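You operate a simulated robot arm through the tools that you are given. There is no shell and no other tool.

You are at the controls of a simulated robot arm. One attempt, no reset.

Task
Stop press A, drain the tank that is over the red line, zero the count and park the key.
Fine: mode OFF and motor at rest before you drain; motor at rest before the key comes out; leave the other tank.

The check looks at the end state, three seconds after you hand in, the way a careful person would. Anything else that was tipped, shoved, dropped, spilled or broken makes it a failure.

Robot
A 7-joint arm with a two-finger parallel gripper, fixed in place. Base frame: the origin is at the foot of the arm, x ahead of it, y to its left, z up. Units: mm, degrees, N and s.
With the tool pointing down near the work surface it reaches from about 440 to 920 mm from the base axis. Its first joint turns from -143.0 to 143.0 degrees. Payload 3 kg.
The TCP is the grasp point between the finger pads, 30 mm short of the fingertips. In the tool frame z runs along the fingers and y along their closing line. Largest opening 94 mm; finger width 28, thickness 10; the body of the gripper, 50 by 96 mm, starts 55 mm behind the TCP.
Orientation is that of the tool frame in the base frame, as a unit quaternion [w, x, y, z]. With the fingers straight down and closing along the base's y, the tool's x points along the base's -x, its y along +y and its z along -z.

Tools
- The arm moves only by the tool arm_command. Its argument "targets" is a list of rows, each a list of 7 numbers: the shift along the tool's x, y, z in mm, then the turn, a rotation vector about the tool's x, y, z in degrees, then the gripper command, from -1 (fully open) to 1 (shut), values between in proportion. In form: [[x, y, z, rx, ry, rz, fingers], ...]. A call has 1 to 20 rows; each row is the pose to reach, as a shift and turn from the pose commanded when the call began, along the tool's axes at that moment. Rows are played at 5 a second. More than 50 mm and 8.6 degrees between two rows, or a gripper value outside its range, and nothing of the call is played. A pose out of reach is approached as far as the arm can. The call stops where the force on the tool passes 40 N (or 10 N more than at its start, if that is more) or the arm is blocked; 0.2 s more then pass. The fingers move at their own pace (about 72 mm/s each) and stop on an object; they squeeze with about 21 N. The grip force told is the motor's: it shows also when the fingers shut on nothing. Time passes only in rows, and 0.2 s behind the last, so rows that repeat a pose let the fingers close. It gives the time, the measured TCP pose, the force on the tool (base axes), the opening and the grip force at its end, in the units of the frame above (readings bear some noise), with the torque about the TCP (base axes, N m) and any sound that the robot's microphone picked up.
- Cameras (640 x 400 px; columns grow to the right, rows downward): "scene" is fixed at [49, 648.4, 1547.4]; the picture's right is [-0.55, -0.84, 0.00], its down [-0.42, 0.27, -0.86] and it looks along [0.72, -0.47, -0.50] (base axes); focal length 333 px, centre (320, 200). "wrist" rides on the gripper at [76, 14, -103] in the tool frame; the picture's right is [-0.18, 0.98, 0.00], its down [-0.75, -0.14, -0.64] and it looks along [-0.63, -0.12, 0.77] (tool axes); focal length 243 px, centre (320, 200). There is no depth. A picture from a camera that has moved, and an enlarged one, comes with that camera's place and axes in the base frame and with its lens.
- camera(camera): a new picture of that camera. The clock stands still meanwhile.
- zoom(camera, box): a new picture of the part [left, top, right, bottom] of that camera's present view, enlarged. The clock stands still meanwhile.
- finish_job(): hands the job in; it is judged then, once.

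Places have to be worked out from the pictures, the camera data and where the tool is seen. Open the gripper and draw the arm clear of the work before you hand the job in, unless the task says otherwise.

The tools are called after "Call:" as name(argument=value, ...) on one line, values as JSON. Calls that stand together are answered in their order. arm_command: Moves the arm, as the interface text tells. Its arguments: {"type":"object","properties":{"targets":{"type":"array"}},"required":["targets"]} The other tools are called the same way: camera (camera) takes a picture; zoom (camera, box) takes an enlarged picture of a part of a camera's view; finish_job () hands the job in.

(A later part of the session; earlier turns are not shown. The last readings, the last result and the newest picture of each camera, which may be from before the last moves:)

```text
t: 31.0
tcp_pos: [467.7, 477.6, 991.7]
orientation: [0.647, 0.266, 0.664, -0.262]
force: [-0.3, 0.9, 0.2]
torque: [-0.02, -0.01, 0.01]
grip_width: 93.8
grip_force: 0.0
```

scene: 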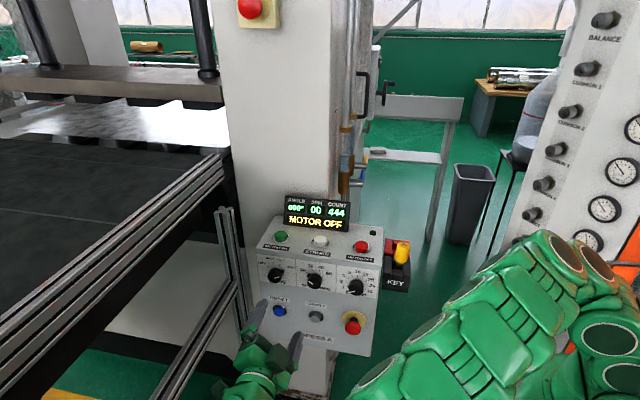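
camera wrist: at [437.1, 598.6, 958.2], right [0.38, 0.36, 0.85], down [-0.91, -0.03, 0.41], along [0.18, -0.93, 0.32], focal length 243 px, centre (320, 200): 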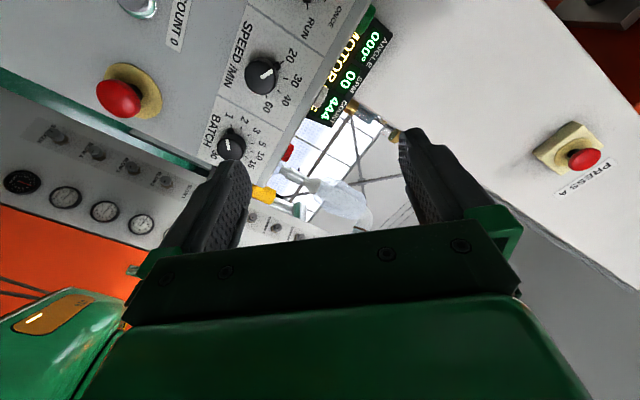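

Back at the upright-down roll. I turn -120° instead.

Call:
arm_command(targets=[[0, 0, 0, 0, 0, -8, -1], [0, 0, 0, 0, 0, -16, -1], [0, 0, 0, 0, 0, -24, -1], [0, 0, 0, 0, 0, -32, -1], [0, 0, 0, 0, 0, -40, -1], [0, 0, 0, 0, 0, -48, -1], [0, 0, 0, 0, 0, -56, -1], [0, 0, 0, 0, 0, -64, -1], [0, 0, 0, 0, 0, -72, -1], [0, 0, 0, 0, 0, -80, -1], [0, 0, 0, 0, 0, -88, -1], [0, 0, 0, 0, 0, -96, -1], [0, 0, 0, 0, 0, -104, -1], [0, 0, 0, 0, 0, -112, -1], [0, 0, 0, 0, 0, -120, -1]])

Call:
camera(camera="wrist")

Call:
camera(camera="scene")

```text
t: 34.2
tcp_pos: [467.5, 477.4, 990.7]
orientation: [-0.096, 0.442, -0.563, 0.692]
force: [-0.6, -0.7, 0.0]
torque: [-0.03, 0.01, 0.02]
grip_width: 93.9
grip_force: 0.0
```

```text
taken
camera wrist: at [343.4, 495.8, 1018.3], right [-0.25, -0.23, -0.94], down [0.03, 0.97, -0.24], along [0.97, -0.09, -0.23], focal length 243 px, centre (320, 200)
```

wrist: 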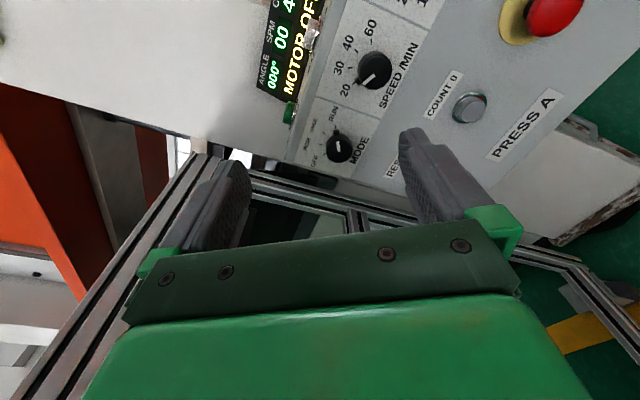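

```text
taken
```

scene: 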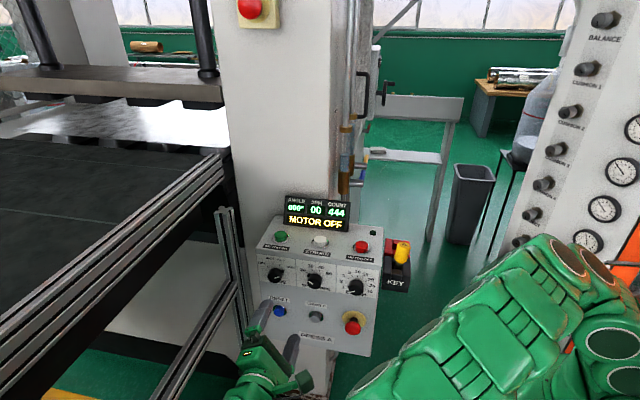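

The new view gives the same knob spot, (668,390,930). I move to a pre-grasp point 110 mm out on the knob axis.

Call:
arm_command(targets=[[-19.5, 2, 24, 0.1, 0.3, 0, -1], [-39, 4, 48, 0.2, 0.6, 0, -1], [-58, 6, 72, 0.4, 0.9, 0, -1], [-78, 8, 96, 0.5, 1.2, 0, -1], [-97.3, 10.3, 120, 0.6, 1.5, 0, -1]])

Call:
camera(camera="wrist")

Call:
zoom(camera="scene", box=[200, 180, 420, 370])

```text
t: 35.4
tcp_pos: [606.1, 453.7, 931.9]
orientation: [-0.092, 0.432, -0.561, 0.7]
force: [0.5, 0.2, -0.4]
torque: [-0.02, 0.0, 0.0]
grip_width: 94.2
grip_force: 0.2
```

```text
taken
camera wrist: at [481.6, 474.6, 955.5], right [-0.24, -0.23, -0.94], down [0.05, 0.97, -0.25], along [0.97, -0.11, -0.22], focal length 243 px, centre (320, 200)
```

wrist: 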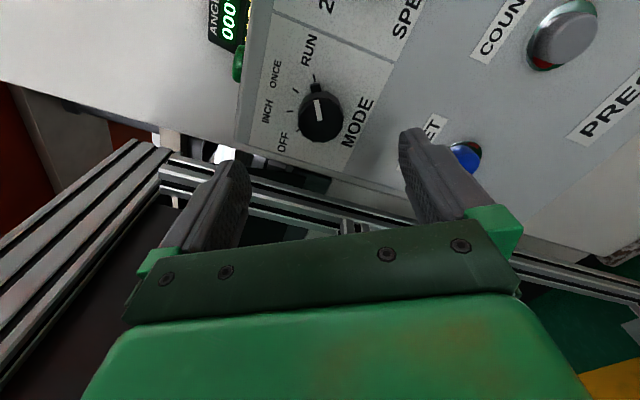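

```text
2.11 times, centred on (310, 275) of scene
camera zoom: at [49.0, 648.4, 1547.4], right [-0.55, -0.84, 0.0], down [-0.42, 0.27, -0.86], along [0.72, -0.47, -0.5], focal length 702 px, centre (341, 42)
```

zoom: 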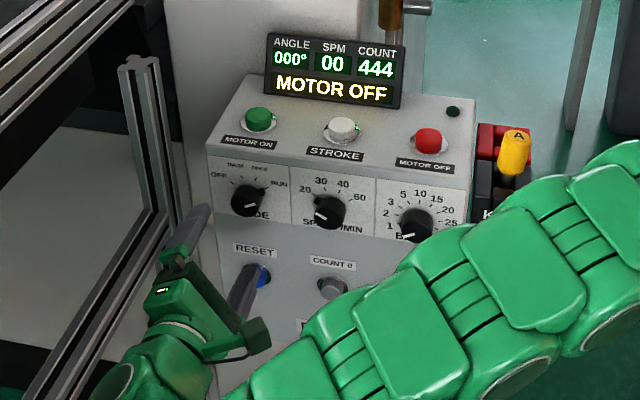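

The knob lies right on the tool axis: expected pixel (320,122), seen at (320,118). I advance 78 mm so the pads surround it.

Call:
arm_command(targets=[[0, 0, 20, 0, 0, 0, -1], [0, 0, 40, 0, 0, 0, -1], [0, 0, 58, 0, 0, 0, -1], [0, 0, 70, 0, 0, 0, -1], [0, 0, 78, 0, 0, 0, -1]])

Call:
camera(camera="wrist")

Call:
zoom(camera="scene", box=[220, 220, 360, 330])

```text
t: 36.6
tcp_pos: [663.6, 397.2, 929.0]
orientation: [-0.091, 0.432, -0.561, 0.7]
force: [-0.2, 0.0, 0.3]
torque: [0.0, 0.02, 0.01]
grip_width: 94.0
grip_force: 0.1
```

```text
taken
camera wrist: at [538.3, 418.5, 954.5], right [-0.24, -0.23, -0.94], down [0.06, 0.97, -0.25], along [0.97, -0.11, -0.21], focal length 243 px, centre (320, 200)
```

wrist: 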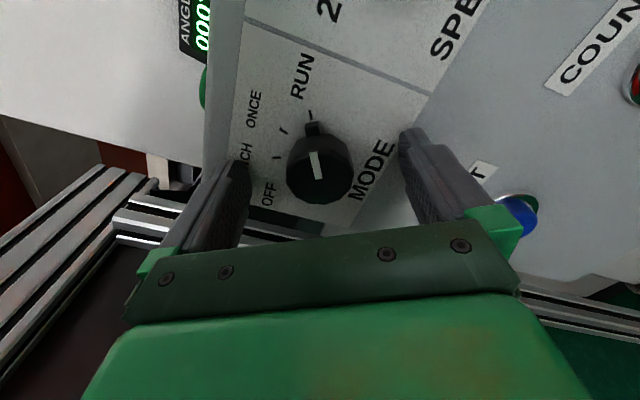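

```text
3.64 times, centred on (290, 275) of scene
camera zoom: at [49.0, 648.4, 1547.4], right [-0.55, -0.84, 0.0], down [-0.42, 0.27, -0.86], along [0.72, -0.47, -0.5], focal length 1212 px, centre (429, -73)
```

zoom: 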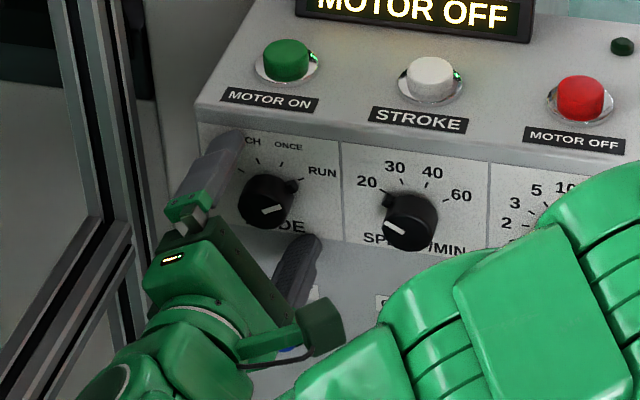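

The knob front is about 11 mm past the TCP, well inside the pads. I close on it.

Call:
arm_command(targets=[[0, 0, 0, 0, 0, 0, 0], [0, 0, 0, 0, 0, 0, 0.5], [0, 0, 0, 0, 0, 0, 1], [0, 0, 0, 0, 0, 0, 1], [0, 0, 0, 0, 0, 0, 1]])

Call:
camera(camera="wrist")

```text
t: 37.8
tcp_pos: [662.6, 396.7, 930.1]
orientation: [-0.092, 0.432, -0.56, 0.701]
force: [0.0, -1.2, -1.0]
torque: [-0.01, 0.03, -0.06]
grip_width: 37.4
grip_force: 44.9
```

```text
taken
camera wrist: at [538.2, 418.7, 954.5], right [-0.24, -0.23, -0.94], down [0.05, 0.97, -0.25], along [0.97, -0.11, -0.22], focal length 243 px, centre (320, 200)
```

wrist: 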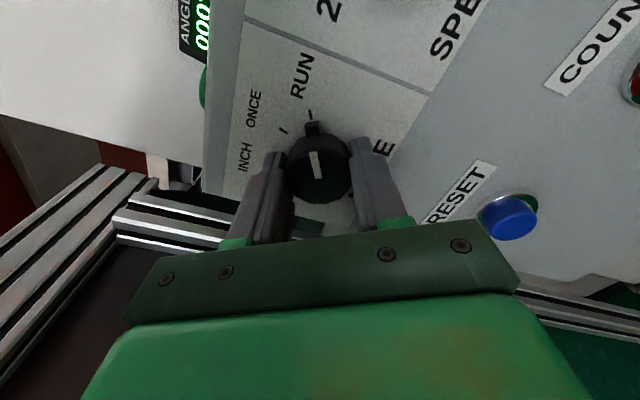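

I have the knob gripped at 37 mm with hardly any side force. I turn it counter-clockwise in stages, listening for the detents.

Call:
arm_command(targets=[[0, 0, 0, 0, 0, -8, 1], [0, 0, 0, 0, 0, -16, 1], [0, 0, 0, 0, 0, -24, 1], [0, 0, 0, 0, 0, -32, 1], [0, 0, 0, 0, 0, -40, 1]])

Call:
camera(camera="wrist")

```text
t: 39.0
tcp_pos: [663.1, 396.7, 928.3]
orientation: [0.154, 0.599, -0.379, 0.689]
force: [-19.9, 7.8, -22.2]
torque: [0.62, 0.59, 0.02]
grip_width: 37.4
grip_force: 44.9
```

```text
taken
camera wrist: at [561.6, 441.7, 995.1], right [-0.61, -0.61, -0.51], down [-0.18, 0.73, -0.66], along [0.77, -0.31, -0.56], focal length 243 px, centre (320, 200)
```

wrist: 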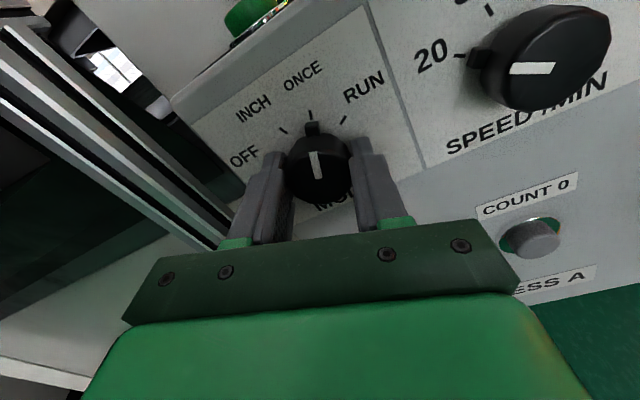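

The knob has followed to ONCE. A side force of about 30 N has built up because I'm slightly off center, so I ease that off before turning on.

Call:
arm_command(targets=[[-1.8, 1, -1, 0, 0, 0, 1], [-1.8, 1, -1, 0, 0, 0, 1]])

```text
t: 39.6
tcp_pos: [661.1, 396.3, 927.3]
orientation: [0.154, 0.597, -0.379, 0.69]
force: [-17.2, 2.9, -7.9]
torque: [0.1, 0.06, -0.3]
grip_width: 37.6
grip_force: 45.0
```

Call:
arm_command(targets=[[-0.5, 0.7, -1.2, 0, 0, 0, 1], [-0.7, 0.7, -1.2, 0, 0, -7, 1], [-0.7, 0.7, -1.2, 0, 0, -14, 1], [-0.7, 0.7, -1.2, 0, 0, -21, 1], [-0.7, 0.7, -1.2, 0, 0, -28, 1]])

Call:
camera(camera="wrist")

```text
t: 40.8
tcp_pos: [661.7, 396.1, 928.7]
orientation: [0.315, 0.671, -0.224, 0.632]
force: [6.3, -9.3, 8.4]
torque: [-0.38, -0.4, -0.06]
grip_width: 37.5
grip_force: 45.5
```

```text
taken
camera wrist: at [586.3, 466.7, 1005.3], right [-0.7, -0.71, -0.04], down [-0.43, 0.48, -0.76], along [0.56, -0.52, -0.64], focal length 243 px, centre (320, 200)
```

wrist: 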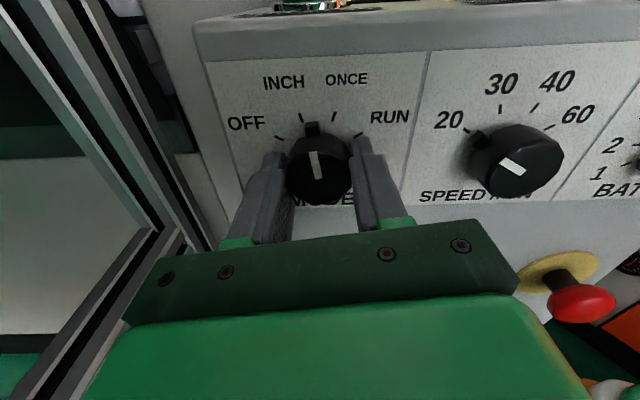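

Between ONCE and INCH now, with low forces. I carry on.

Call:
arm_command(targets=[[0, 0, 0, 0, 0, -7, 1], [0, 0, 0, 0, 0, -14, 1], [0, 0, 0, 0, 0, -21, 1], [0, 0, 0, 0, 0, -28, 1], [0, 0, 0, 0, 0, -35, 1]])

Call:
camera(camera="wrist")

Call:
zoom(camera="scene", box=[220, 180, 360, 330])

```text
t: 42.1
tcp_pos: [660.9, 396.4, 928.7]
orientation: [0.49, 0.707, -0.014, 0.51]
force: [-10.6, -6.0, 7.1]
torque: [-0.22, -0.25, -0.25]
grip_width: 37.5
grip_force: 45.1
stopped in row 5: the force on the tool passed its limit at 41 N (the readings are from after the stop); the commanded pose is now the measured one
```

```text
taken
camera wrist: at [617.5, 498.2, 993.4], right [-0.6, -0.6, 0.53], down [-0.74, 0.17, -0.65], along [0.3, -0.78, -0.54], focal length 243 px, centre (320, 200)
```

wrist: 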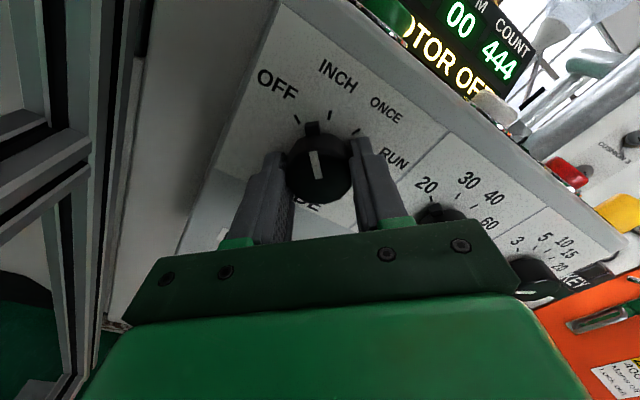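

```text
2.67 times, centred on (290, 255) of scene
camera zoom: at [49.0, 648.4, 1547.4], right [-0.55, -0.84, 0.0], down [-0.42, 0.27, -0.86], along [0.72, -0.47, -0.5], focal length 889 px, centre (400, 53)
```

zoom: 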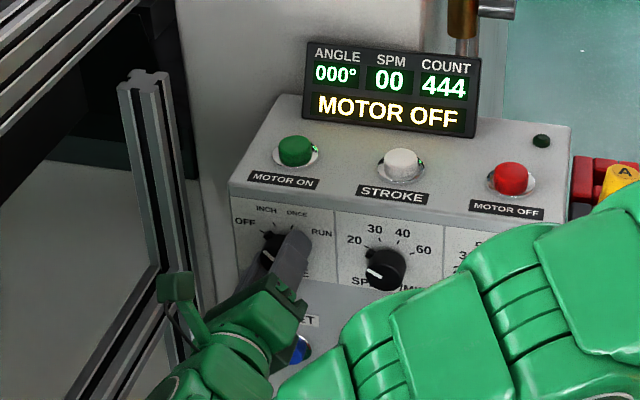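

Past INCH now. The force has relaxed, so I turn the last part to OFF.

Call:
arm_command(targets=[[0, 0, 0, 0, 0, -5, 1], [0, 0, 0, 0, 0, -10, 1], [0, 0, 0, 0, 0, -15, 1], [0, 0, 0, 0, 0, -19, 1]])

Call:
camera(camera="wrist")

Call:
zoom(camera="scene", box=[220, 180, 360, 330])

```text
t: 42.7
tcp_pos: [660.9, 395.7, 927.1]
orientation: [0.528, 0.704, 0.035, 0.473]
force: [-11.0, -8.2, 7.8]
torque: [-0.34, -0.34, -0.16]
grip_width: 37.2
grip_force: 44.4
stopped in row 2: the force on the tool passed its limit at 42 N (the readings are from after the stop); the commanded pose is now the measured one
```

```text
taken
camera wrist: at [624.0, 504.6, 986.7], right [-0.54, -0.54, 0.65], down [-0.8, 0.1, -0.59], along [0.25, -0.84, -0.49], focal length 243 px, centre (320, 200)
```

wrist: 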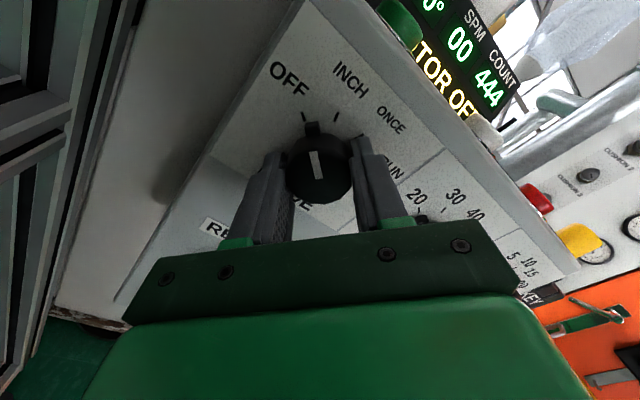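

```text
2.67 times, centred on (290, 255) of scene
camera zoom: at [49.0, 648.4, 1547.4], right [-0.55, -0.84, 0.0], down [-0.42, 0.27, -0.86], along [0.72, -0.47, -0.5], focal length 889 px, centre (400, 53)
```

zoom: 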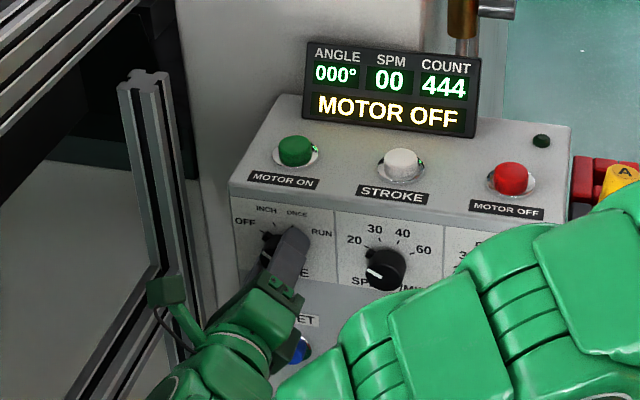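

The pads bind about 10° short of OFF. I ease the side load by shifting roughly 2 mm toward the force, then finish the turn.

Call:
arm_command(targets=[[-0.7, 2.2, -0.5, 0, 0, 0, 1], [-0.7, 2.2, -0.5, 0, 0, -4, 1], [-0.7, 2.2, -0.5, 0, 0, -8, 1], [-0.7, 2.2, -0.5, 0, 0, -12, 1], [-0.7, 2.2, -0.5, 0, 0, -15, 1]])

Call:
camera(camera="wrist")

```text
t: 43.4
tcp_pos: [660.7, 394.3, 928.8]
orientation: [0.548, 0.703, 0.07, 0.448]
force: [12.5, 2.5, -5.8]
torque: [0.05, 0.17, 0.35]
grip_width: 37.4
grip_force: 45.1
stopped in row 3: the force on the tool passed its limit at 42 N (the readings are from after the stop); the commanded pose is now the measured one
```

```text
taken
camera wrist: at [627.2, 508.0, 982.2], right [-0.49, -0.49, 0.72], down [-0.84, 0.06, -0.54], along [0.22, -0.87, -0.45], focal length 243 px, centre (320, 200)
```

wrist: 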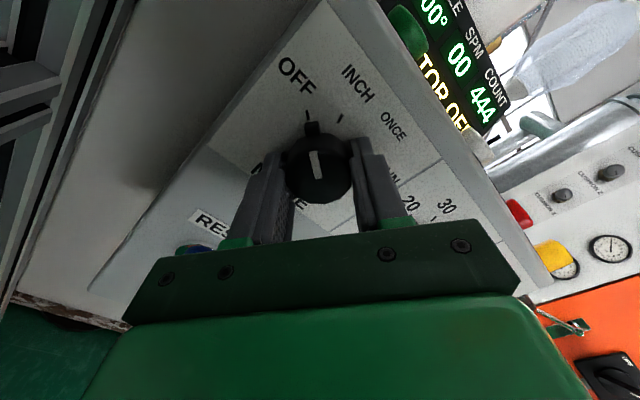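

The nub now points almost exactly at the OFF mark. I open the fingers so the knob can settle in its detent, and look.

Call:
arm_command(targets=[[0, 0, 0, 0, 0, 0, 0.2], [0, 0, 0, 0, 0, 0, -0.5], [0, 0, 0, 0, 0, 0, -1], [0, 0, 0, 0, 0, 0, -1]])

Call:
camera(camera="wrist")

Call:
zoom(camera="wrist", box=[240, 40, 420, 220])

Call:
zoom(camera="scene", box=[220, 180, 360, 330])

```text
t: 44.4
tcp_pos: [659.5, 395.1, 929.5]
orientation: [0.548, 0.703, 0.069, 0.448]
force: [-0.4, 0.3, -0.7]
torque: [0.02, -0.01, 0.0]
grip_width: 94.1
grip_force: 0.1
```

```text
taken
camera wrist: at [626.9, 507.9, 982.6], right [-0.49, -0.49, 0.72], down [-0.84, 0.07, -0.54], along [0.22, -0.87, -0.45], focal length 243 px, centre (320, 200)
```

wrist: 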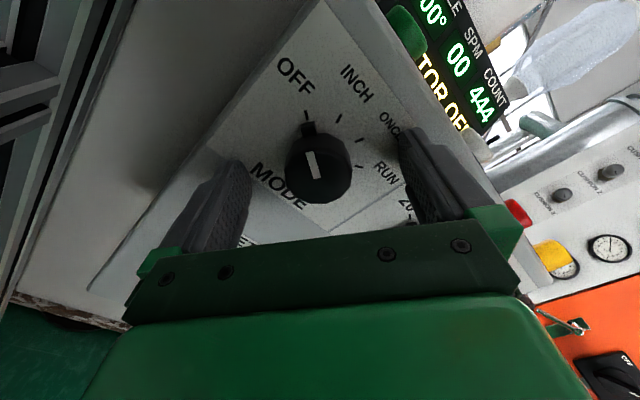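

```text
2.22 times, centred on (330, 130) of wrist
camera zoom: at [626.9, 507.9, 982.6], right [-0.49, -0.49, 0.72], down [-0.84, 0.07, -0.54], along [0.22, -0.87, -0.45], focal length 539 px, centre (298, 356)
```

zoom: 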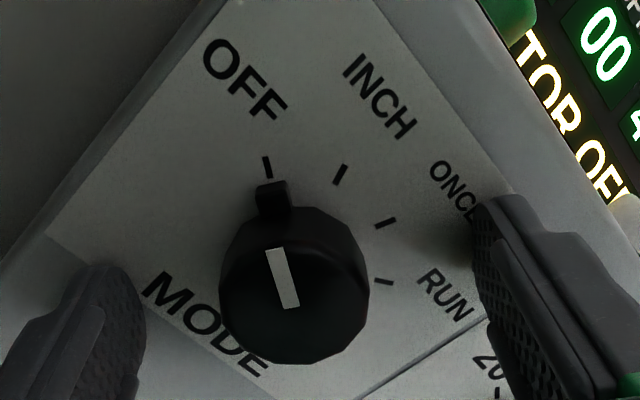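

```text
2.67 times, centred on (290, 255) of scene
camera zoom: at [49.0, 648.4, 1547.4], right [-0.55, -0.84, 0.0], down [-0.42, 0.27, -0.86], along [0.72, -0.47, -0.5], focal length 889 px, centre (400, 53)
```

zoom: 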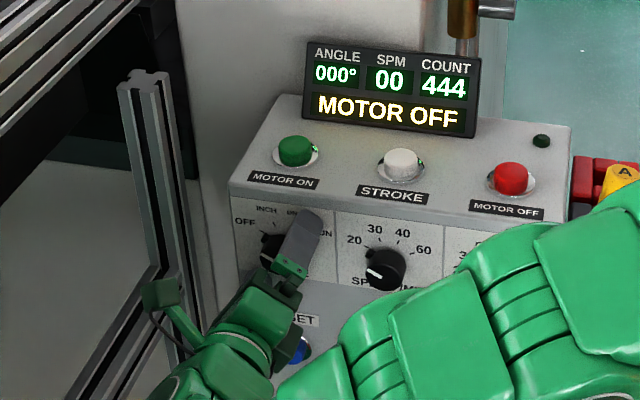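

MODE sits on the OFF mark and SPM is 00. Next I back straight out, close the fingers and move in front of COUNT 0, which I place at about (596,306,791).

Call:
arm_command(targets=[[0, 0, -30, 0, 0, 0, -1], [0, 0, -60, 0, 0, 0, -1], [0, 0, -90, 0, 0, 0, 0], [-33, -11, -89, 0, 0, 0, 1], [-67, -22, -89, 0, 0, 0, 1], [-100, -33, -88, 0, 0, 0, 1], [-133, -44, -87, 0, 0, 0, 1], [-166.8, -55.2, -86.5, 0, 0, 0, 1]])

Call:
camera(camera="wrist")

Call:
camera(camera="scene")

```text
t: 46.2
tcp_pos: [523.8, 379.6, 788.6]
orientation: [0.548, 0.703, 0.07, 0.448]
force: [-0.7, 0.6, 0.3]
torque: [-0.03, 0.02, -0.01]
grip_width: 0.1
grip_force: 20.7
```

```text
taken
camera wrist: at [491.0, 493.2, 841.9], right [-0.49, -0.49, 0.72], down [-0.84, 0.07, -0.54], along [0.22, -0.87, -0.45], focal length 243 px, centre (320, 200)
```

wrist: 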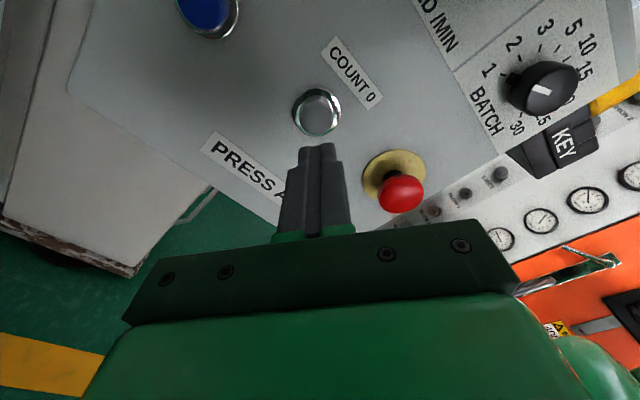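

```text
taken
```

scene: 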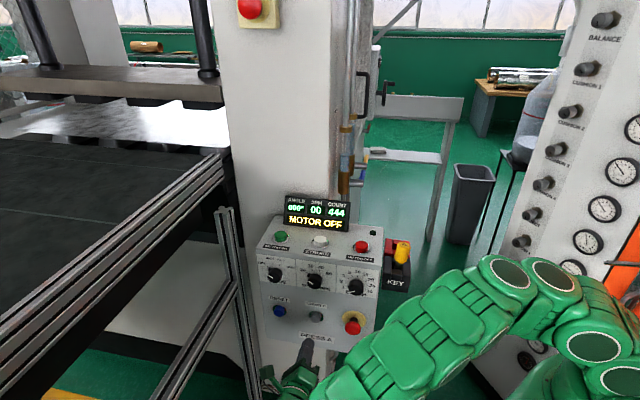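

COUNT 0 is on the tool axis: expected (320,114), seen at (317,113). I advance and press slowly.

Call:
arm_command(targets=[[0, 0, 25, 0, 0, 0, 1], [0, 0, 50, 0, 0, 0, 1], [0, 0, 62, 0, 0, 0, 1], [0, 0, 68, 0, 0, 0, 1], [0, 0, 72, 0, 0, 0, 1], [0, 0, 75, 0, 0, 0, 1], [0, 0, 78, 0, 0, 0, 1], [0, 0, 81, 0, 0, 0, 1], [0, 0, 84, 0, 0, 0, 1]])

Call:
zoom(camera="scene", box=[250, 180, 390, 350])

```text
t: 48.1
tcp_pos: [579.0, 326.5, 790.0]
orientation: [0.545, 0.704, 0.072, 0.45]
force: [-15.0, 6.5, 8.2]
torque: [-0.14, -0.11, -0.16]
grip_width: 0.1
grip_force: 20.8
heard: click
stopped in row 9: the force on the tool passed its limit at 47 N (the readings are from after the stop); the commanded pose is now the measured one
```

```text
2.35 times, centred on (320, 265) of scene
camera zoom: at [49.0, 648.4, 1547.4], right [-0.55, -0.84, 0.0], down [-0.42, 0.27, -0.86], along [0.72, -0.47, -0.5], focal length 784 px, centre (320, 47)
```

zoom: 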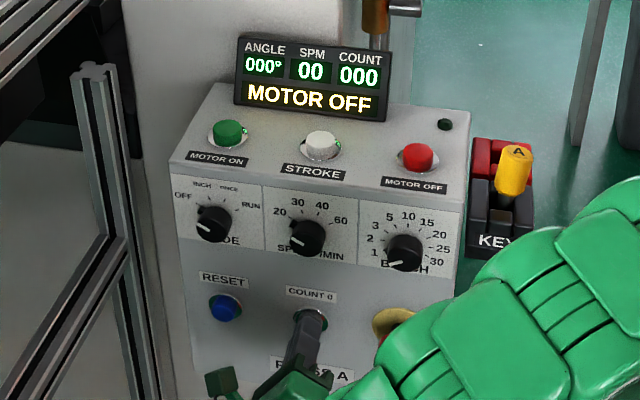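

COUNT reads 000. I retreat, then rise while rolling back to the camera-down side, ready to swing over to the tank.

Call:
arm_command(targets=[[0, 0, -35, 0, 0, 0, 1], [0, 0, -70, 0, 0, 0, 1], [0, 0, -110, 0, 0, 0, 1], [9.8, 14.7, -120, 0, 0, 8.4, 1], [19.6, 29.4, -130, 0, 0, 16.8, 1], [29.4, 44.1, -140, 0, 0, 25.2, 1], [39.2, 58.8, -150, 0, 0, 33.6, 1], [49, 73.5, -160, 0, 0, 42, 1], [58.8, 88.2, -165, 0, 0, 50.4, 1], [68.6, 102.9, -170, 0, 0, 58.8, 1], [78.4, 117.6, -170, 0, 0, 67.2, 1], [88.2, 132.3, -170, 0, 0, 75.6, 1], [98, 147, -170, 0, 0, 84, 1], [107.8, 161.7, -170, 0, 0, 92.4, 1], [117.6, 176.4, -170, 0, 0, 100.8, 1], [127.4, 191.1, -170, 0, 0, 109.2, 1], [137.2, 205.8, -170, 0, 0, 117.6, 1], [147, 220.5, -170, 0, 0, 126, 1], [156.8, 235.2, -170, 0, 0, 134.4, 1], [166.6, 249.9, -170, 0, 0, 142.8, 1]])

```text
t: 52.3
tcp_pos: [458.1, 445.5, 1091.5]
orientation: [-0.252, 0.291, -0.644, 0.661]
force: [-0.1, 0.4, -0.1]
torque: [0.04, -0.03, -0.01]
grip_width: 0.2
grip_force: 21.2
```

Call:
arm_command(targets=[[0, -7, 0, 0, 0, 7.8, 1], [0, -14, 0, 0, 0, 15.6, 1], [0, -21, 0, 0, 0, 23.4, 1], [0, -28, 0, 0, 0, 31.2, 1], [0, -35, 0, 0, 0, 39, 1], [0, -42, 0, 0, 0, 46.8, 1], [0, -49, 0, 0, 0, 54.6, 1], [0, -56, 0, 0, 0, 62.4, 1], [0, -63, 0, 0, 0, 70.2, 1], [0, -70, 0, 0, 0, 78, 1], [0, -77, 0, 0, 0, 85.8, 1], [0, -85, 0, 0, 0, 93.4, 1]])

```text
t: 54.9
tcp_pos: [461.8, 449.0, 1174.1]
orientation: [0.654, 0.268, 0.654, -0.269]
force: [0.8, -0.1, 0.6]
torque: [-0.01, -0.02, 0.0]
grip_width: 0.1
grip_force: 20.9
```

Back on the path I know is safe. I tilt down to vertical while returning above the box.

Call:
arm_command(targets=[[-2, -9.5, 22, 0, 7.5, 0, 1], [-4, -19, 44, 0, 15, 0, 1], [-6, -28, 66, 0, 22.5, 0, 1], [-8, -38, 87, 0, 30, 0, 1], [-10, -47, 109, 0, 37.5, 0, 1], [-12, -57, 131, 0, 45, 0, 1], [-14, -66, 153, 0, 52.5, 0, 1], [-16, -76, 175, 0, 60, 0, 1], [-18, -85, 197, 0, 67.5, 0, 1], [-20, -95, 218, 0, 75, 0, 1], [-20, -104, 240, 0, 82.5, 0, 1], [-20, -114, 262, 0, 90, 0, 1]])

```text
t: 57.5
tcp_pos: [568.0, 183.3, 1196.9]
orientation: [-0.001, 0.38, 0.925, -0.001]
force: [-0.2, -0.1, 0.2]
torque: [-0.01, 0.02, 0.0]
grip_width: 0.3
grip_force: 20.9
```

Over the box again, tool down. I move toward the tank side while yawing 90° counter-clockwise, keeping high.

Call:
arm_command(targets=[[-21, -15, 0, 0, 0, -8.2, 1], [-43, -30, 0, 0, 0, -16.4, 1], [-64, -45, 0, 0, 0, -24.6, 1], [-86, -60, 0, 0, 0, -32.8, 1], [-107, -75, 0, 0, 0, -41, 1], [-129, -90, 0, 0, 0, -49.2, 1], [-150, -105, 0, 0, 0, -57.4, 1], [-172, -120, 0, 0, 0, -65.6, 1], [-193, -135, 0, 0, 0, -73.8, 1], [-215, -150, 0, 0, 0, -82, 1], [-236, -165, 0, 0, 0, -90, 1]])

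Call:
camera(camera="wrist")

Call:
camera(camera="scene")

```text
t: 59.9
tcp_pos: [618.8, -97.3, 1195.8]
orientation: [-0.002, -0.385, 0.923, -0.001]
force: [0.5, 0.5, -0.5]
torque: [0.02, -0.03, 0.01]
grip_width: 0.1
grip_force: 21.2
```

```text
taken
camera wrist: at [555.4, -140.6, 1297.8], right [-0.57, 0.82, 0.0], down [0.63, 0.44, 0.64], along [0.52, 0.36, -0.77], focal length 243 px, centre (320, 200)
```

wrist: 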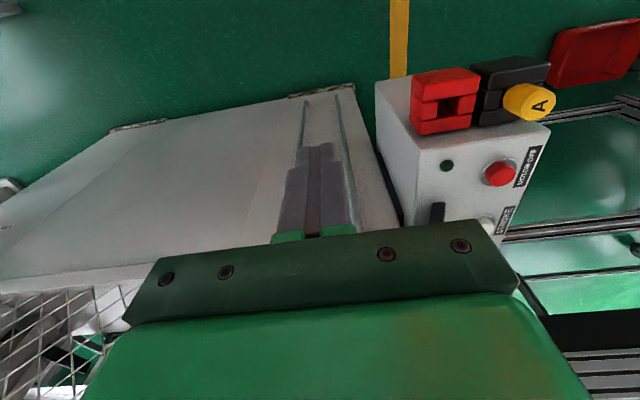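

```text
taken
```

scene: 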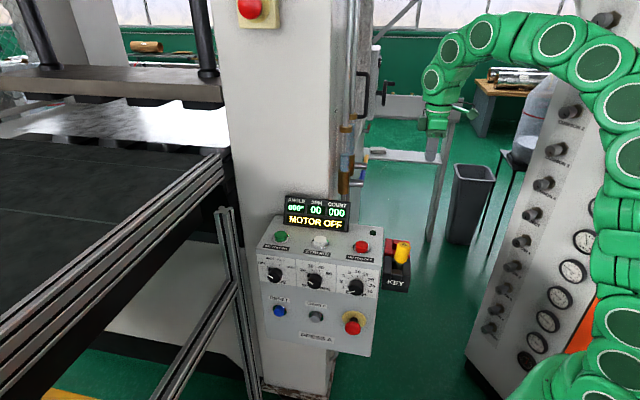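

The key and the red socket show well here, for later. Now I tilt the tool up to horizontal, pointing at the tank wall, staying high for the moment.

Call:
arm_command(targets=[[-3, -8, 0, 0, -8, 0, 1], [-6, -16, 0, 0, -16, 0, 1], [-9, -24, 0, 0, -24, 0, 1], [-12, -32, 0, 0, -32, 0, 1], [-15, -40, 0, 0, -40, 0, 1], [-18, -48, 0, 0, -48, 0, 1]])

```text
t: 61.3
tcp_pos: [665.8, -119.9, 1197.0]
orientation: [0.374, -0.352, 0.844, 0.156]
force: [0.8, 0.6, 0.6]
torque: [0.02, -0.02, 0.02]
grip_width: 0.0
grip_force: 21.3
```

Call:
arm_command(targets=[[-4.8, -18, 5.4, 0, -7, 0, 1], [-9.7, -36, 10.7, 0, -14, 0, 1], [-14.5, -54, 16, 0, -21, 0, 1], [-19.3, -72, 21.5, 0, -28, 0, 1], [-24, -90, 26.8, 0, -35, 0, 1], [-29, -107.8, 32.2, 0, -42, 0, 1]])

Call:
camera(camera="wrist")

Call:
camera(camera="scene")

```text
t: 62.7
tcp_pos: [773.6, -166.2, 1196.2]
orientation: [0.652, -0.273, 0.653, 0.272]
force: [-0.4, 1.0, 0.7]
torque: [0.04, -0.03, -0.02]
grip_width: 0.2
grip_force: 21.0
```

```text
taken
camera wrist: at [691.9, -227.7, 1119.0], right [-0.7, 0.69, 0.18], down [-0.35, -0.55, 0.75], along [0.62, 0.46, 0.63], focal length 243 px, centre (320, 200)
```

wrist: 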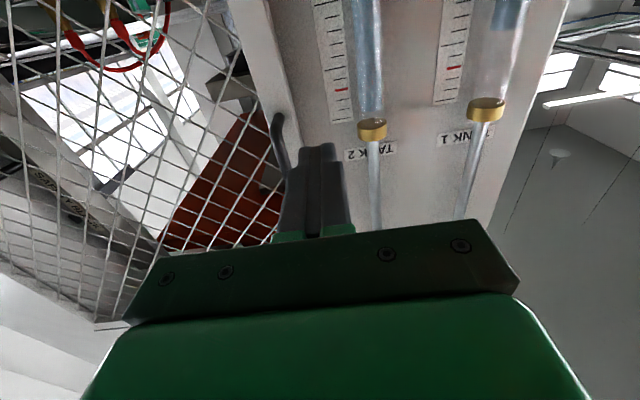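

```text
taken
```

scene: 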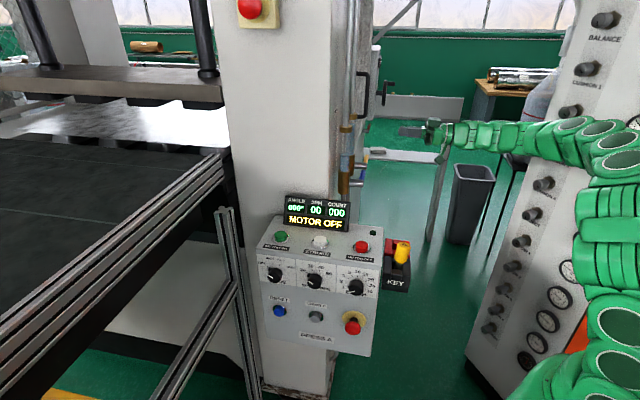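

Tank 2, with the orange lever, is the over-full one. I lower clear of it so the wrist camera can see the lever and fix its height.

Call:
arm_command(targets=[[35, 0, 0, 0, 0, 0, 1], [70, 0, 0, 0, 0, 0, 1], [105, 0, 0, 0, 0, 0, 1], [140, 0, 0, 0, 0, 0, 1], [175, 0, 0, 0, 0, 0, 1]])

Call:
camera(camera="wrist")

Call:
zoom(camera="scene", box=[325, 110, 475, 220])

```text
t: 63.9
tcp_pos: [772.0, -168.0, 1021.7]
orientation: [0.652, -0.272, 0.653, 0.272]
force: [0.2, -0.2, -0.6]
torque: [-0.03, 0.01, 0.0]
grip_width: 0.0
grip_force: 21.3
```

```text
taken
camera wrist: at [690.7, -230.1, 944.7], right [-0.7, 0.69, 0.18], down [-0.35, -0.55, 0.75], along [0.62, 0.46, 0.63], focal length 243 px, centre (320, 200)
```

wrist: 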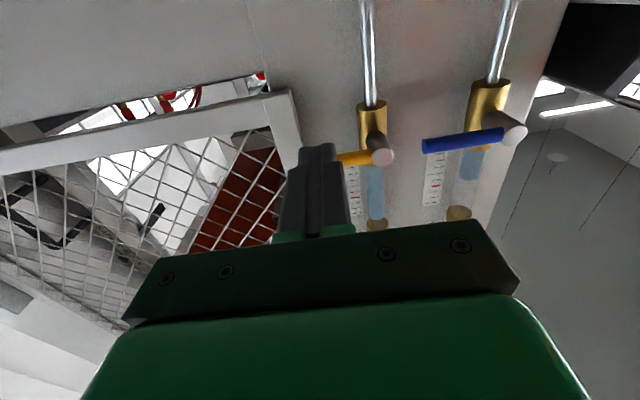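

```text
3.64 times, centred on (400, 165) of scene
camera zoom: at [49.0, 648.4, 1547.4], right [-0.55, -0.84, 0.0], down [-0.42, 0.27, -0.86], along [0.72, -0.47, -0.5], focal length 1212 px, centre (29, 327)
```

zoom: 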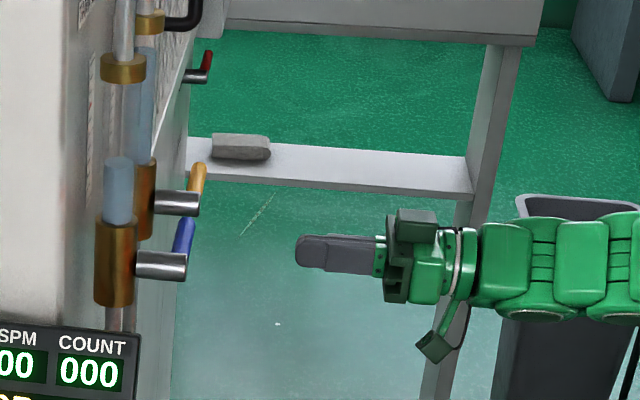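

From here the orange pivot is about (818,-42,1085), with the lever pointing away from me horizontally. I rise to z≈1122 and slide the closed fingers in over the outer part of the lever.

Call:
arm_command(targets=[[-35, 0, 0, 0, 0, 0, 1], [-70, 0, 0, 0, 0, 0, 1], [-101, 0, 0, 0, 0, 0, 1], [-101, 0, 40, 0, 0, 0, 1], [-101, 0, 80, 0, 0, 0, 1], [-101, 0, 105, 0, 0, 0, 1], [-101, 0, 118, 0, 0, 0, 1]])

Call:
camera(camera="wrist")

Call:
zoom(camera="scene", box=[325, 110, 475, 220])

```text
t: 65.5
tcp_pos: [855.9, -82.3, 1120.9]
orientation: [0.652, -0.272, 0.654, 0.272]
force: [0.5, 0.7, 0.0]
torque: [0.03, -0.01, -0.02]
grip_width: 0.0
grip_force: 20.4
```

```text
taken
camera wrist: at [773.7, -143.6, 1044.8], right [-0.7, 0.69, 0.18], down [-0.35, -0.55, 0.76], along [0.62, 0.46, 0.63], focal length 243 px, centre (320, 200)
```

wrist: 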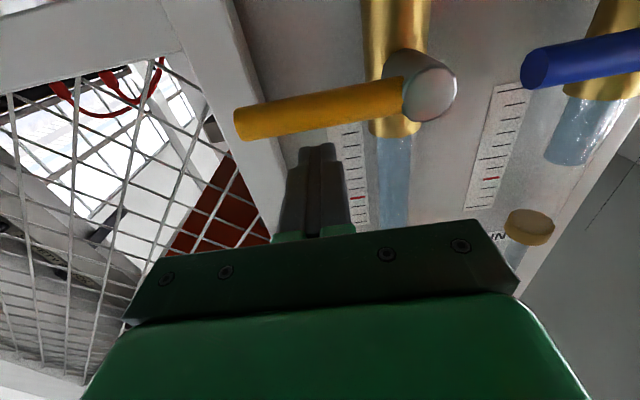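

```text
3.64 times, centred on (400, 165) of scene
camera zoom: at [49.0, 648.4, 1547.4], right [-0.55, -0.84, 0.0], down [-0.42, 0.27, -0.86], along [0.72, -0.47, -0.5], focal length 1212 px, centre (29, 327)
```

zoom: 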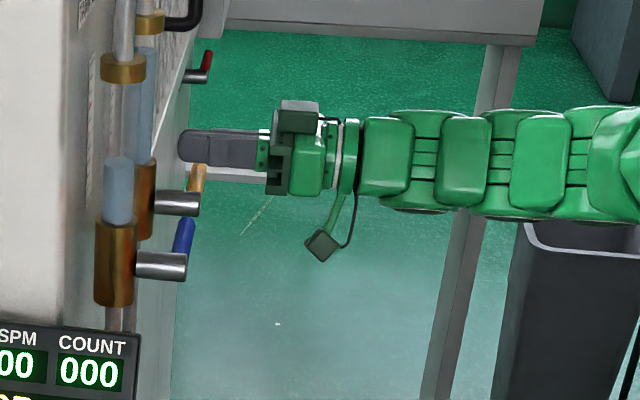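

The fingers are above the lever's outer half. I push it down along an arc about its pivot, starting with the first 30°.

Call:
arm_command(targets=[[12, -3, 0, 0, 0, 0, 1], [17, -3, 0, 0, 0, 0, 1], [24, -5, 0, 0, 0, 0, 1], [30.6, -7, 0, 0, 0, 0, 1], [38, -7.5, 0, 0, 0, 0, 1], [46.2, -7.5, 0, 0, 0, 0, 1]])

Call:
camera(camera="wrist")

```text
t: 66.9
tcp_pos: [862.3, -87.5, 1075.5]
orientation: [0.652, -0.272, 0.654, 0.271]
force: [0.4, -0.2, 2.6]
torque: [0.03, -0.03, 0.0]
grip_width: 0.1
grip_force: 20.8
```

```text
taken
camera wrist: at [779.7, -149.5, 998.8], right [-0.7, 0.69, 0.18], down [-0.35, -0.55, 0.76], along [0.63, 0.46, 0.63], focal length 243 px, centre (320, 200)
```

wrist: 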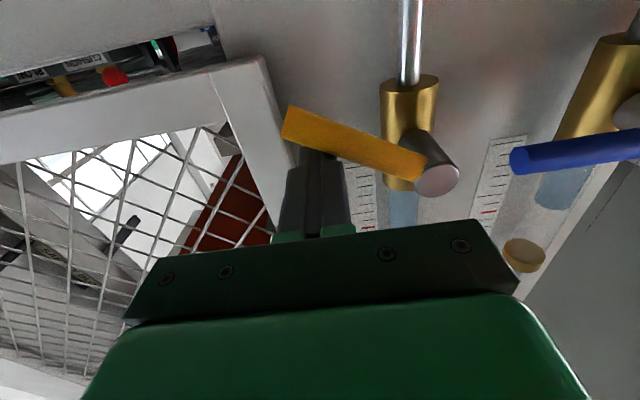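

The lever follows with only about 3 N. I continue to vertical.

Call:
arm_command(targets=[[8, 1.5, 0, 0, 0, 0, 1], [16, 4.1, 0, 0, 0, 0, 1], [24, 8, 0, 0, 0, 0, 1], [31, 13.3, 0, 0, 0, 0, 1], [37.5, 20, 0, 0, 0, 0, 1], [43.2, 27.2, 0, 0, 0, 0, 1], [47.5, 36, 0, 0, 0, 0, 1], [50.8, 44.5, 0, 0, 0, 0, 1], [51, 48, 0, 0, 0, 0, 1]])

Call:
camera(camera="wrist")

Call:
zoom(camera="scene", box=[325, 110, 475, 220])

```text
t: 68.5
tcp_pos: [837.0, -65.3, 1029.3]
orientation: [0.654, -0.269, 0.655, 0.268]
force: [17.5, -4.6, -2.9]
torque: [-0.13, -0.23, -0.25]
grip_width: 0.0
grip_force: 20.8
stopped in row 8: the force on the tool passed its limit at 70 N (the readings are from after the stop); the commanded pose is now the measured one
```

```text
taken
camera wrist: at [754.6, -127.1, 952.6], right [-0.69, 0.7, 0.18], down [-0.36, -0.55, 0.75], along [0.63, 0.46, 0.63], focal length 243 px, centre (320, 200)
```

wrist: 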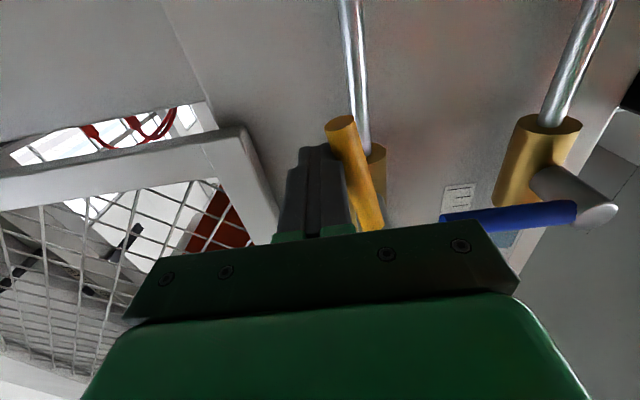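

```text
3.64 times, centred on (400, 165) of scene
camera zoom: at [49.0, 648.4, 1547.4], right [-0.55, -0.84, 0.0], down [-0.42, 0.27, -0.86], along [0.72, -0.47, -0.5], focal length 1212 px, centre (29, 327)
```

zoom: 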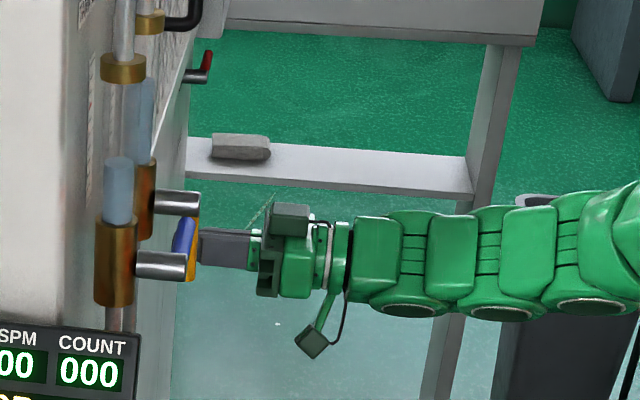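

The lever came up against its stop near vertical and tank 2's level is dropping. I ease off, back away, and watch the level.

Call:
arm_command(targets=[[0, -8, 0, 0, 0, 0, 1], [0, -8, -30, 0, 0, 0, 1], [0, -8, -70, 0, 0, 0, 1], [0, -8, -110, 0, 0, 0, 1], [0, -8, -150, 0, 0, 0, 1]])

Call:
camera(camera="wrist")

Call:
zoom(camera="scene", box=[325, 80, 425, 210])

```text
t: 69.7
tcp_pos: [736.4, -173.0, 1028.5]
orientation: [0.654, -0.27, 0.654, 0.269]
force: [-0.1, 0.4, -0.3]
torque: [0.01, 0.03, 0.0]
grip_width: 0.1
grip_force: 21.5
```

```text
taken
camera wrist: at [654.1, -235.3, 951.9], right [-0.69, 0.7, 0.18], down [-0.36, -0.55, 0.75], along [0.63, 0.46, 0.63], focal length 243 px, centre (320, 200)
```

wrist: 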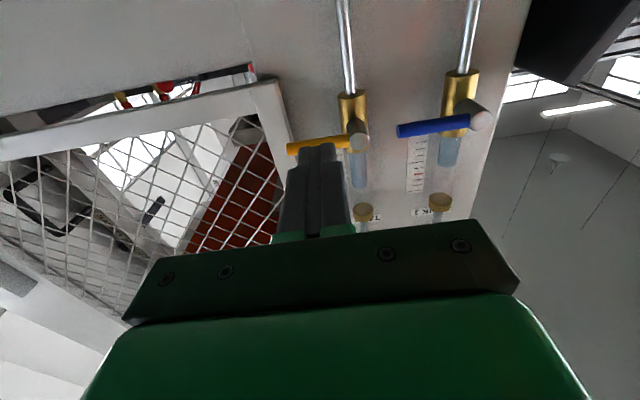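

```text
3.08 times, centred on (375, 145) of scene
camera zoom: at [49.0, 648.4, 1547.4], right [-0.55, -0.84, 0.0], down [-0.42, 0.27, -0.86], along [0.72, -0.47, -0.5], focal length 1026 px, centre (151, 369)
```

zoom: 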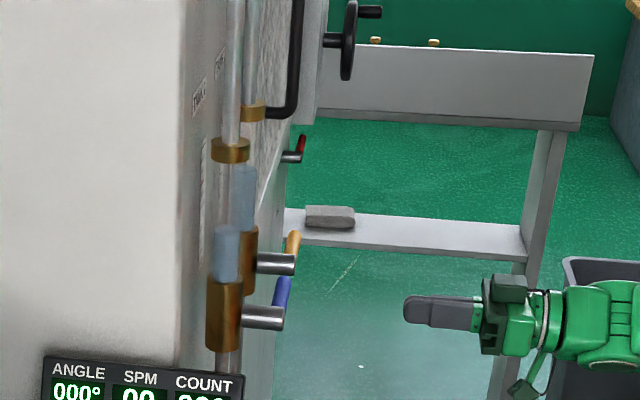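

The orange lever springs back when let go, so it must be held open, though the level has already dropped some. I go back above it, push it down again, and this time hold it.

Call:
arm_command(targets=[[-46, -10, 0, 0, 0, 0, 1], [-92, -20, 0, 0, 0, 0, 1], [-92, -20, 40, 0, 0, 0, 1], [-92, -20, 80, 0, 0, 0, 1], [-92, -20, 118, 0, 0, 0, 1], [-92, -20, 148, 0, 0, 0, 1], [-75, -23, 148, 0, 0, 0, 1], [-68, -25, 148, 0, 0, 0, 1], [-61.4, -27, 148, 0, 0, 0, 1], [-54, -27.5, 148, 0, 0, 0, 1], [-45.8, -27.5, 148, 0, 0, 0, 1], [-38, -26, 148, 0, 0, 0, 1], [-29.8, -23.4, 148, 0, 0, 0, 1], [-22, -19.5, 148, 0, 0, 0, 1], [-14.8, -14.2, 148, 0, 0, 0, 1], [-8.5, -7.5, 148, 0, 0, 0, 1], [-2.6, -0.3, 148, 0, 0, 0, 1], [0, 4.5, 148, 0, 0, 0, 1], [1, 7, 148, 0, 0, 0, 1], [1, 7, 148, 0, 0, 0, 1]])

Call:
camera(camera="wrist")

Call:
zoom(camera="scene", box=[325, 80, 425, 210])

```text
t: 73.9
tcp_pos: [836.6, -68.5, 1028.7]
orientation: [0.654, -0.269, 0.654, 0.269]
force: [-0.2, -4.3, 2.7]
torque: [-0.02, 0.0, -0.04]
grip_width: 0.1
grip_force: 20.8
```

```text
taken
camera wrist: at [754.5, -129.6, 951.5], right [-0.69, 0.7, 0.18], down [-0.36, -0.55, 0.75], along [0.63, 0.46, 0.63], focal length 243 px, centre (320, 200)
```

wrist: 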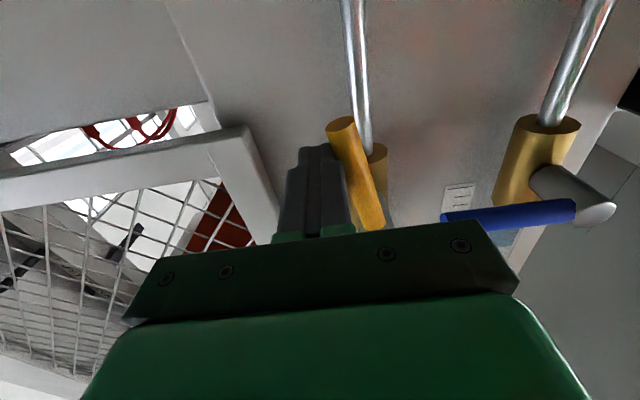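

```text
3.08 times, centred on (375, 145) of scene
camera zoom: at [49.0, 648.4, 1547.4], right [-0.55, -0.84, 0.0], down [-0.42, 0.27, -0.86], along [0.72, -0.47, -0.5], focal length 1026 px, centre (151, 369)
```

zoom: 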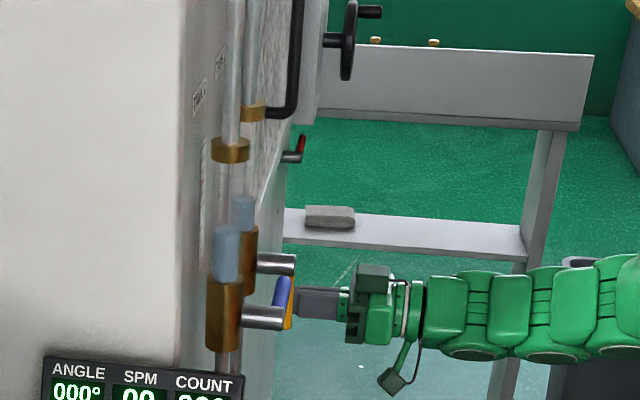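

Held open at near vertical with only about 5 N, and the level is falling. I hold it another 4 seconds and look again.

Call:
arm_command(targets=[[0, 0, 0, 0, 0, 0, 1], [0, 0, 0, 0, 0, 0, 1], [0, 0, 0, 0, 0, 0, 1], [0, 0, 0, 0, 0, 0, 1], [0, 0, 0, 0, 0, 0, 1], [0, 0, 0, 0, 0, 0, 1], [0, 0, 0, 0, 0, 0, 1], [0, 0, 0, 0, 0, 0, 1], [0, 0, 0, 0, 0, 0, 1], [0, 0, 0, 0, 0, 0, 1], [0, 0, 0, 0, 0, 0, 1], [0, 0, 0, 0, 0, 0, 1], [0, 0, 0, 0, 0, 0, 1], [0, 0, 0, 0, 0, 0, 1], [0, 0, 0, 0, 0, 0, 1], [0, 0, 0, 0, 0, 0, 1], [0, 0, 0, 0, 0, 0, 1], [0, 0, 0, 0, 0, 0, 1], [0, 0, 0, 0, 0, 0, 1], [0, 0, 0, 0, 0, 0, 1]])

Call:
zoom(camera="scene", box=[335, 120, 385, 200])

```text
t: 78.1
tcp_pos: [836.8, -67.6, 1028.2]
orientation: [0.654, -0.269, 0.654, 0.269]
force: [3.6, -3.6, 2.5]
torque: [-0.01, -0.05, -0.08]
grip_width: 0.1
grip_force: 21.3
```

```text
5.00 times, centred on (360, 160) of scene
camera zoom: at [49.0, 648.4, 1547.4], right [-0.55, -0.84, 0.0], down [-0.42, 0.27, -0.86], along [0.72, -0.47, -0.5], focal length 1666 px, centre (120, 400)
```

zoom: 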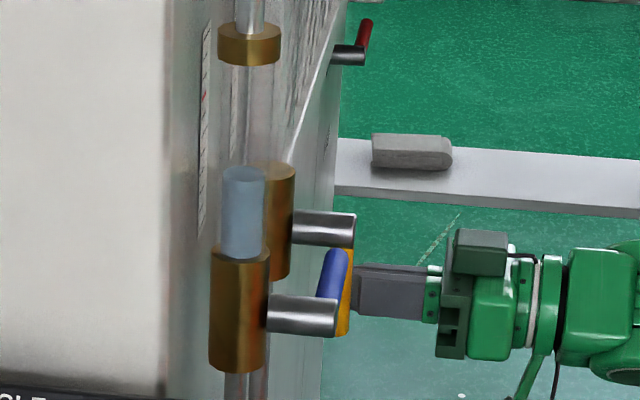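

Tank 2 looks empty now. I hold a further 2 s to be sure, then back off and check.

Call:
arm_command(targets=[[0, 0, 0, 0, 0, 0, 1], [0, 0, 0, 0, 0, 0, 1], [0, 0, 0, 0, 0, 0, 1], [0, 0, 0, 0, 0, 0, 1], [0, 0, 0, 0, 0, 0, 1], [0, 0, 0, 0, 0, 0, 1], [0, 0, 0, 0, 0, 0, 1], [0, 0, 0, 0, 0, 0, 1], [0, 0, 0, 0, 0, 0, 1], [0, 0, 0, 0, 0, 0, 1], [0, -5, 0, 0, 0, 0, 1], [0, -5, -35, 0, 0, 0, 1], [0, -5, -75, 0, 0, 0, 1], [0, -5, -115, 0, 0, 0, 1], [0, -5, -150, 0, 0, 0, 1]])

Call:
camera(camera="wrist")

Call:
zoom(camera="wrist", box=[280, 60, 520, 240])

Call:
zoom(camera="scene", box=[335, 120, 385, 200])

```text
t: 81.3
tcp_pos: [731.5, -172.8, 1030.6]
orientation: [0.654, -0.269, 0.654, 0.27]
force: [-0.8, 0.5, -0.2]
torque: [-0.02, 0.0, 0.02]
grip_width: 0.0
grip_force: 20.9
```

```text
taken
camera wrist: at [649.3, -235.7, 953.8], right [-0.69, 0.7, 0.18], down [-0.36, -0.55, 0.75], along [0.63, 0.46, 0.63], focal length 243 px, centre (320, 200)
```

wrist: 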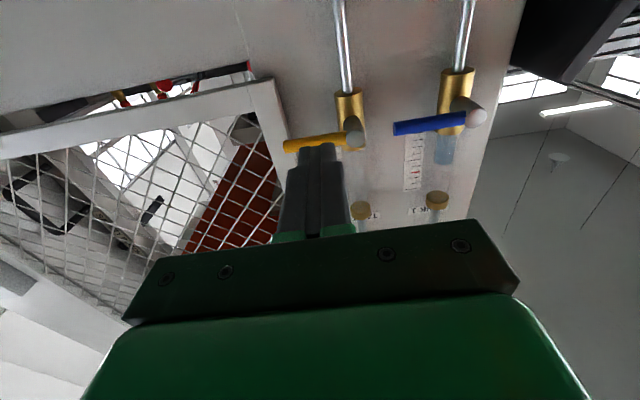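

```text
2.22 times, centred on (400, 150) of wrist
camera zoom: at [649.3, -235.7, 953.8], right [-0.69, 0.7, 0.18], down [-0.36, -0.55, 0.75], along [0.63, 0.46, 0.63], focal length 539 px, centre (142, 311)
```

zoom: 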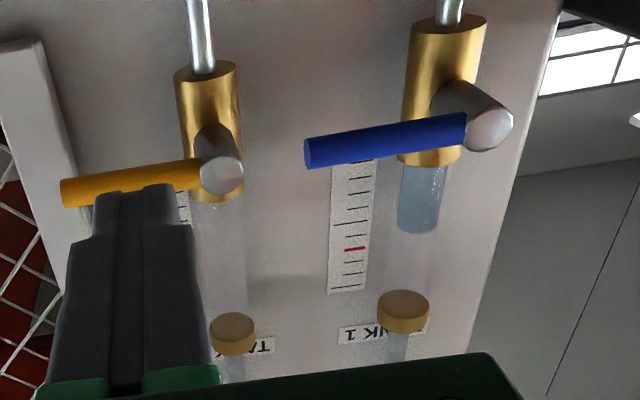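

```text
5.00 times, centred on (360, 160) of scene
camera zoom: at [49.0, 648.4, 1547.4], right [-0.55, -0.84, 0.0], down [-0.42, 0.27, -0.86], along [0.72, -0.47, -0.5], focal length 1666 px, centre (120, 400)
```

zoom: 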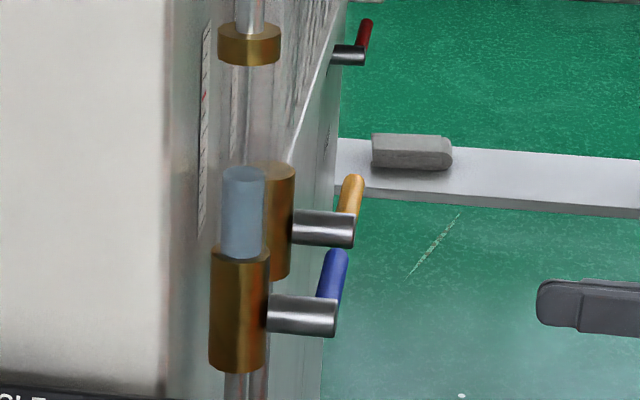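

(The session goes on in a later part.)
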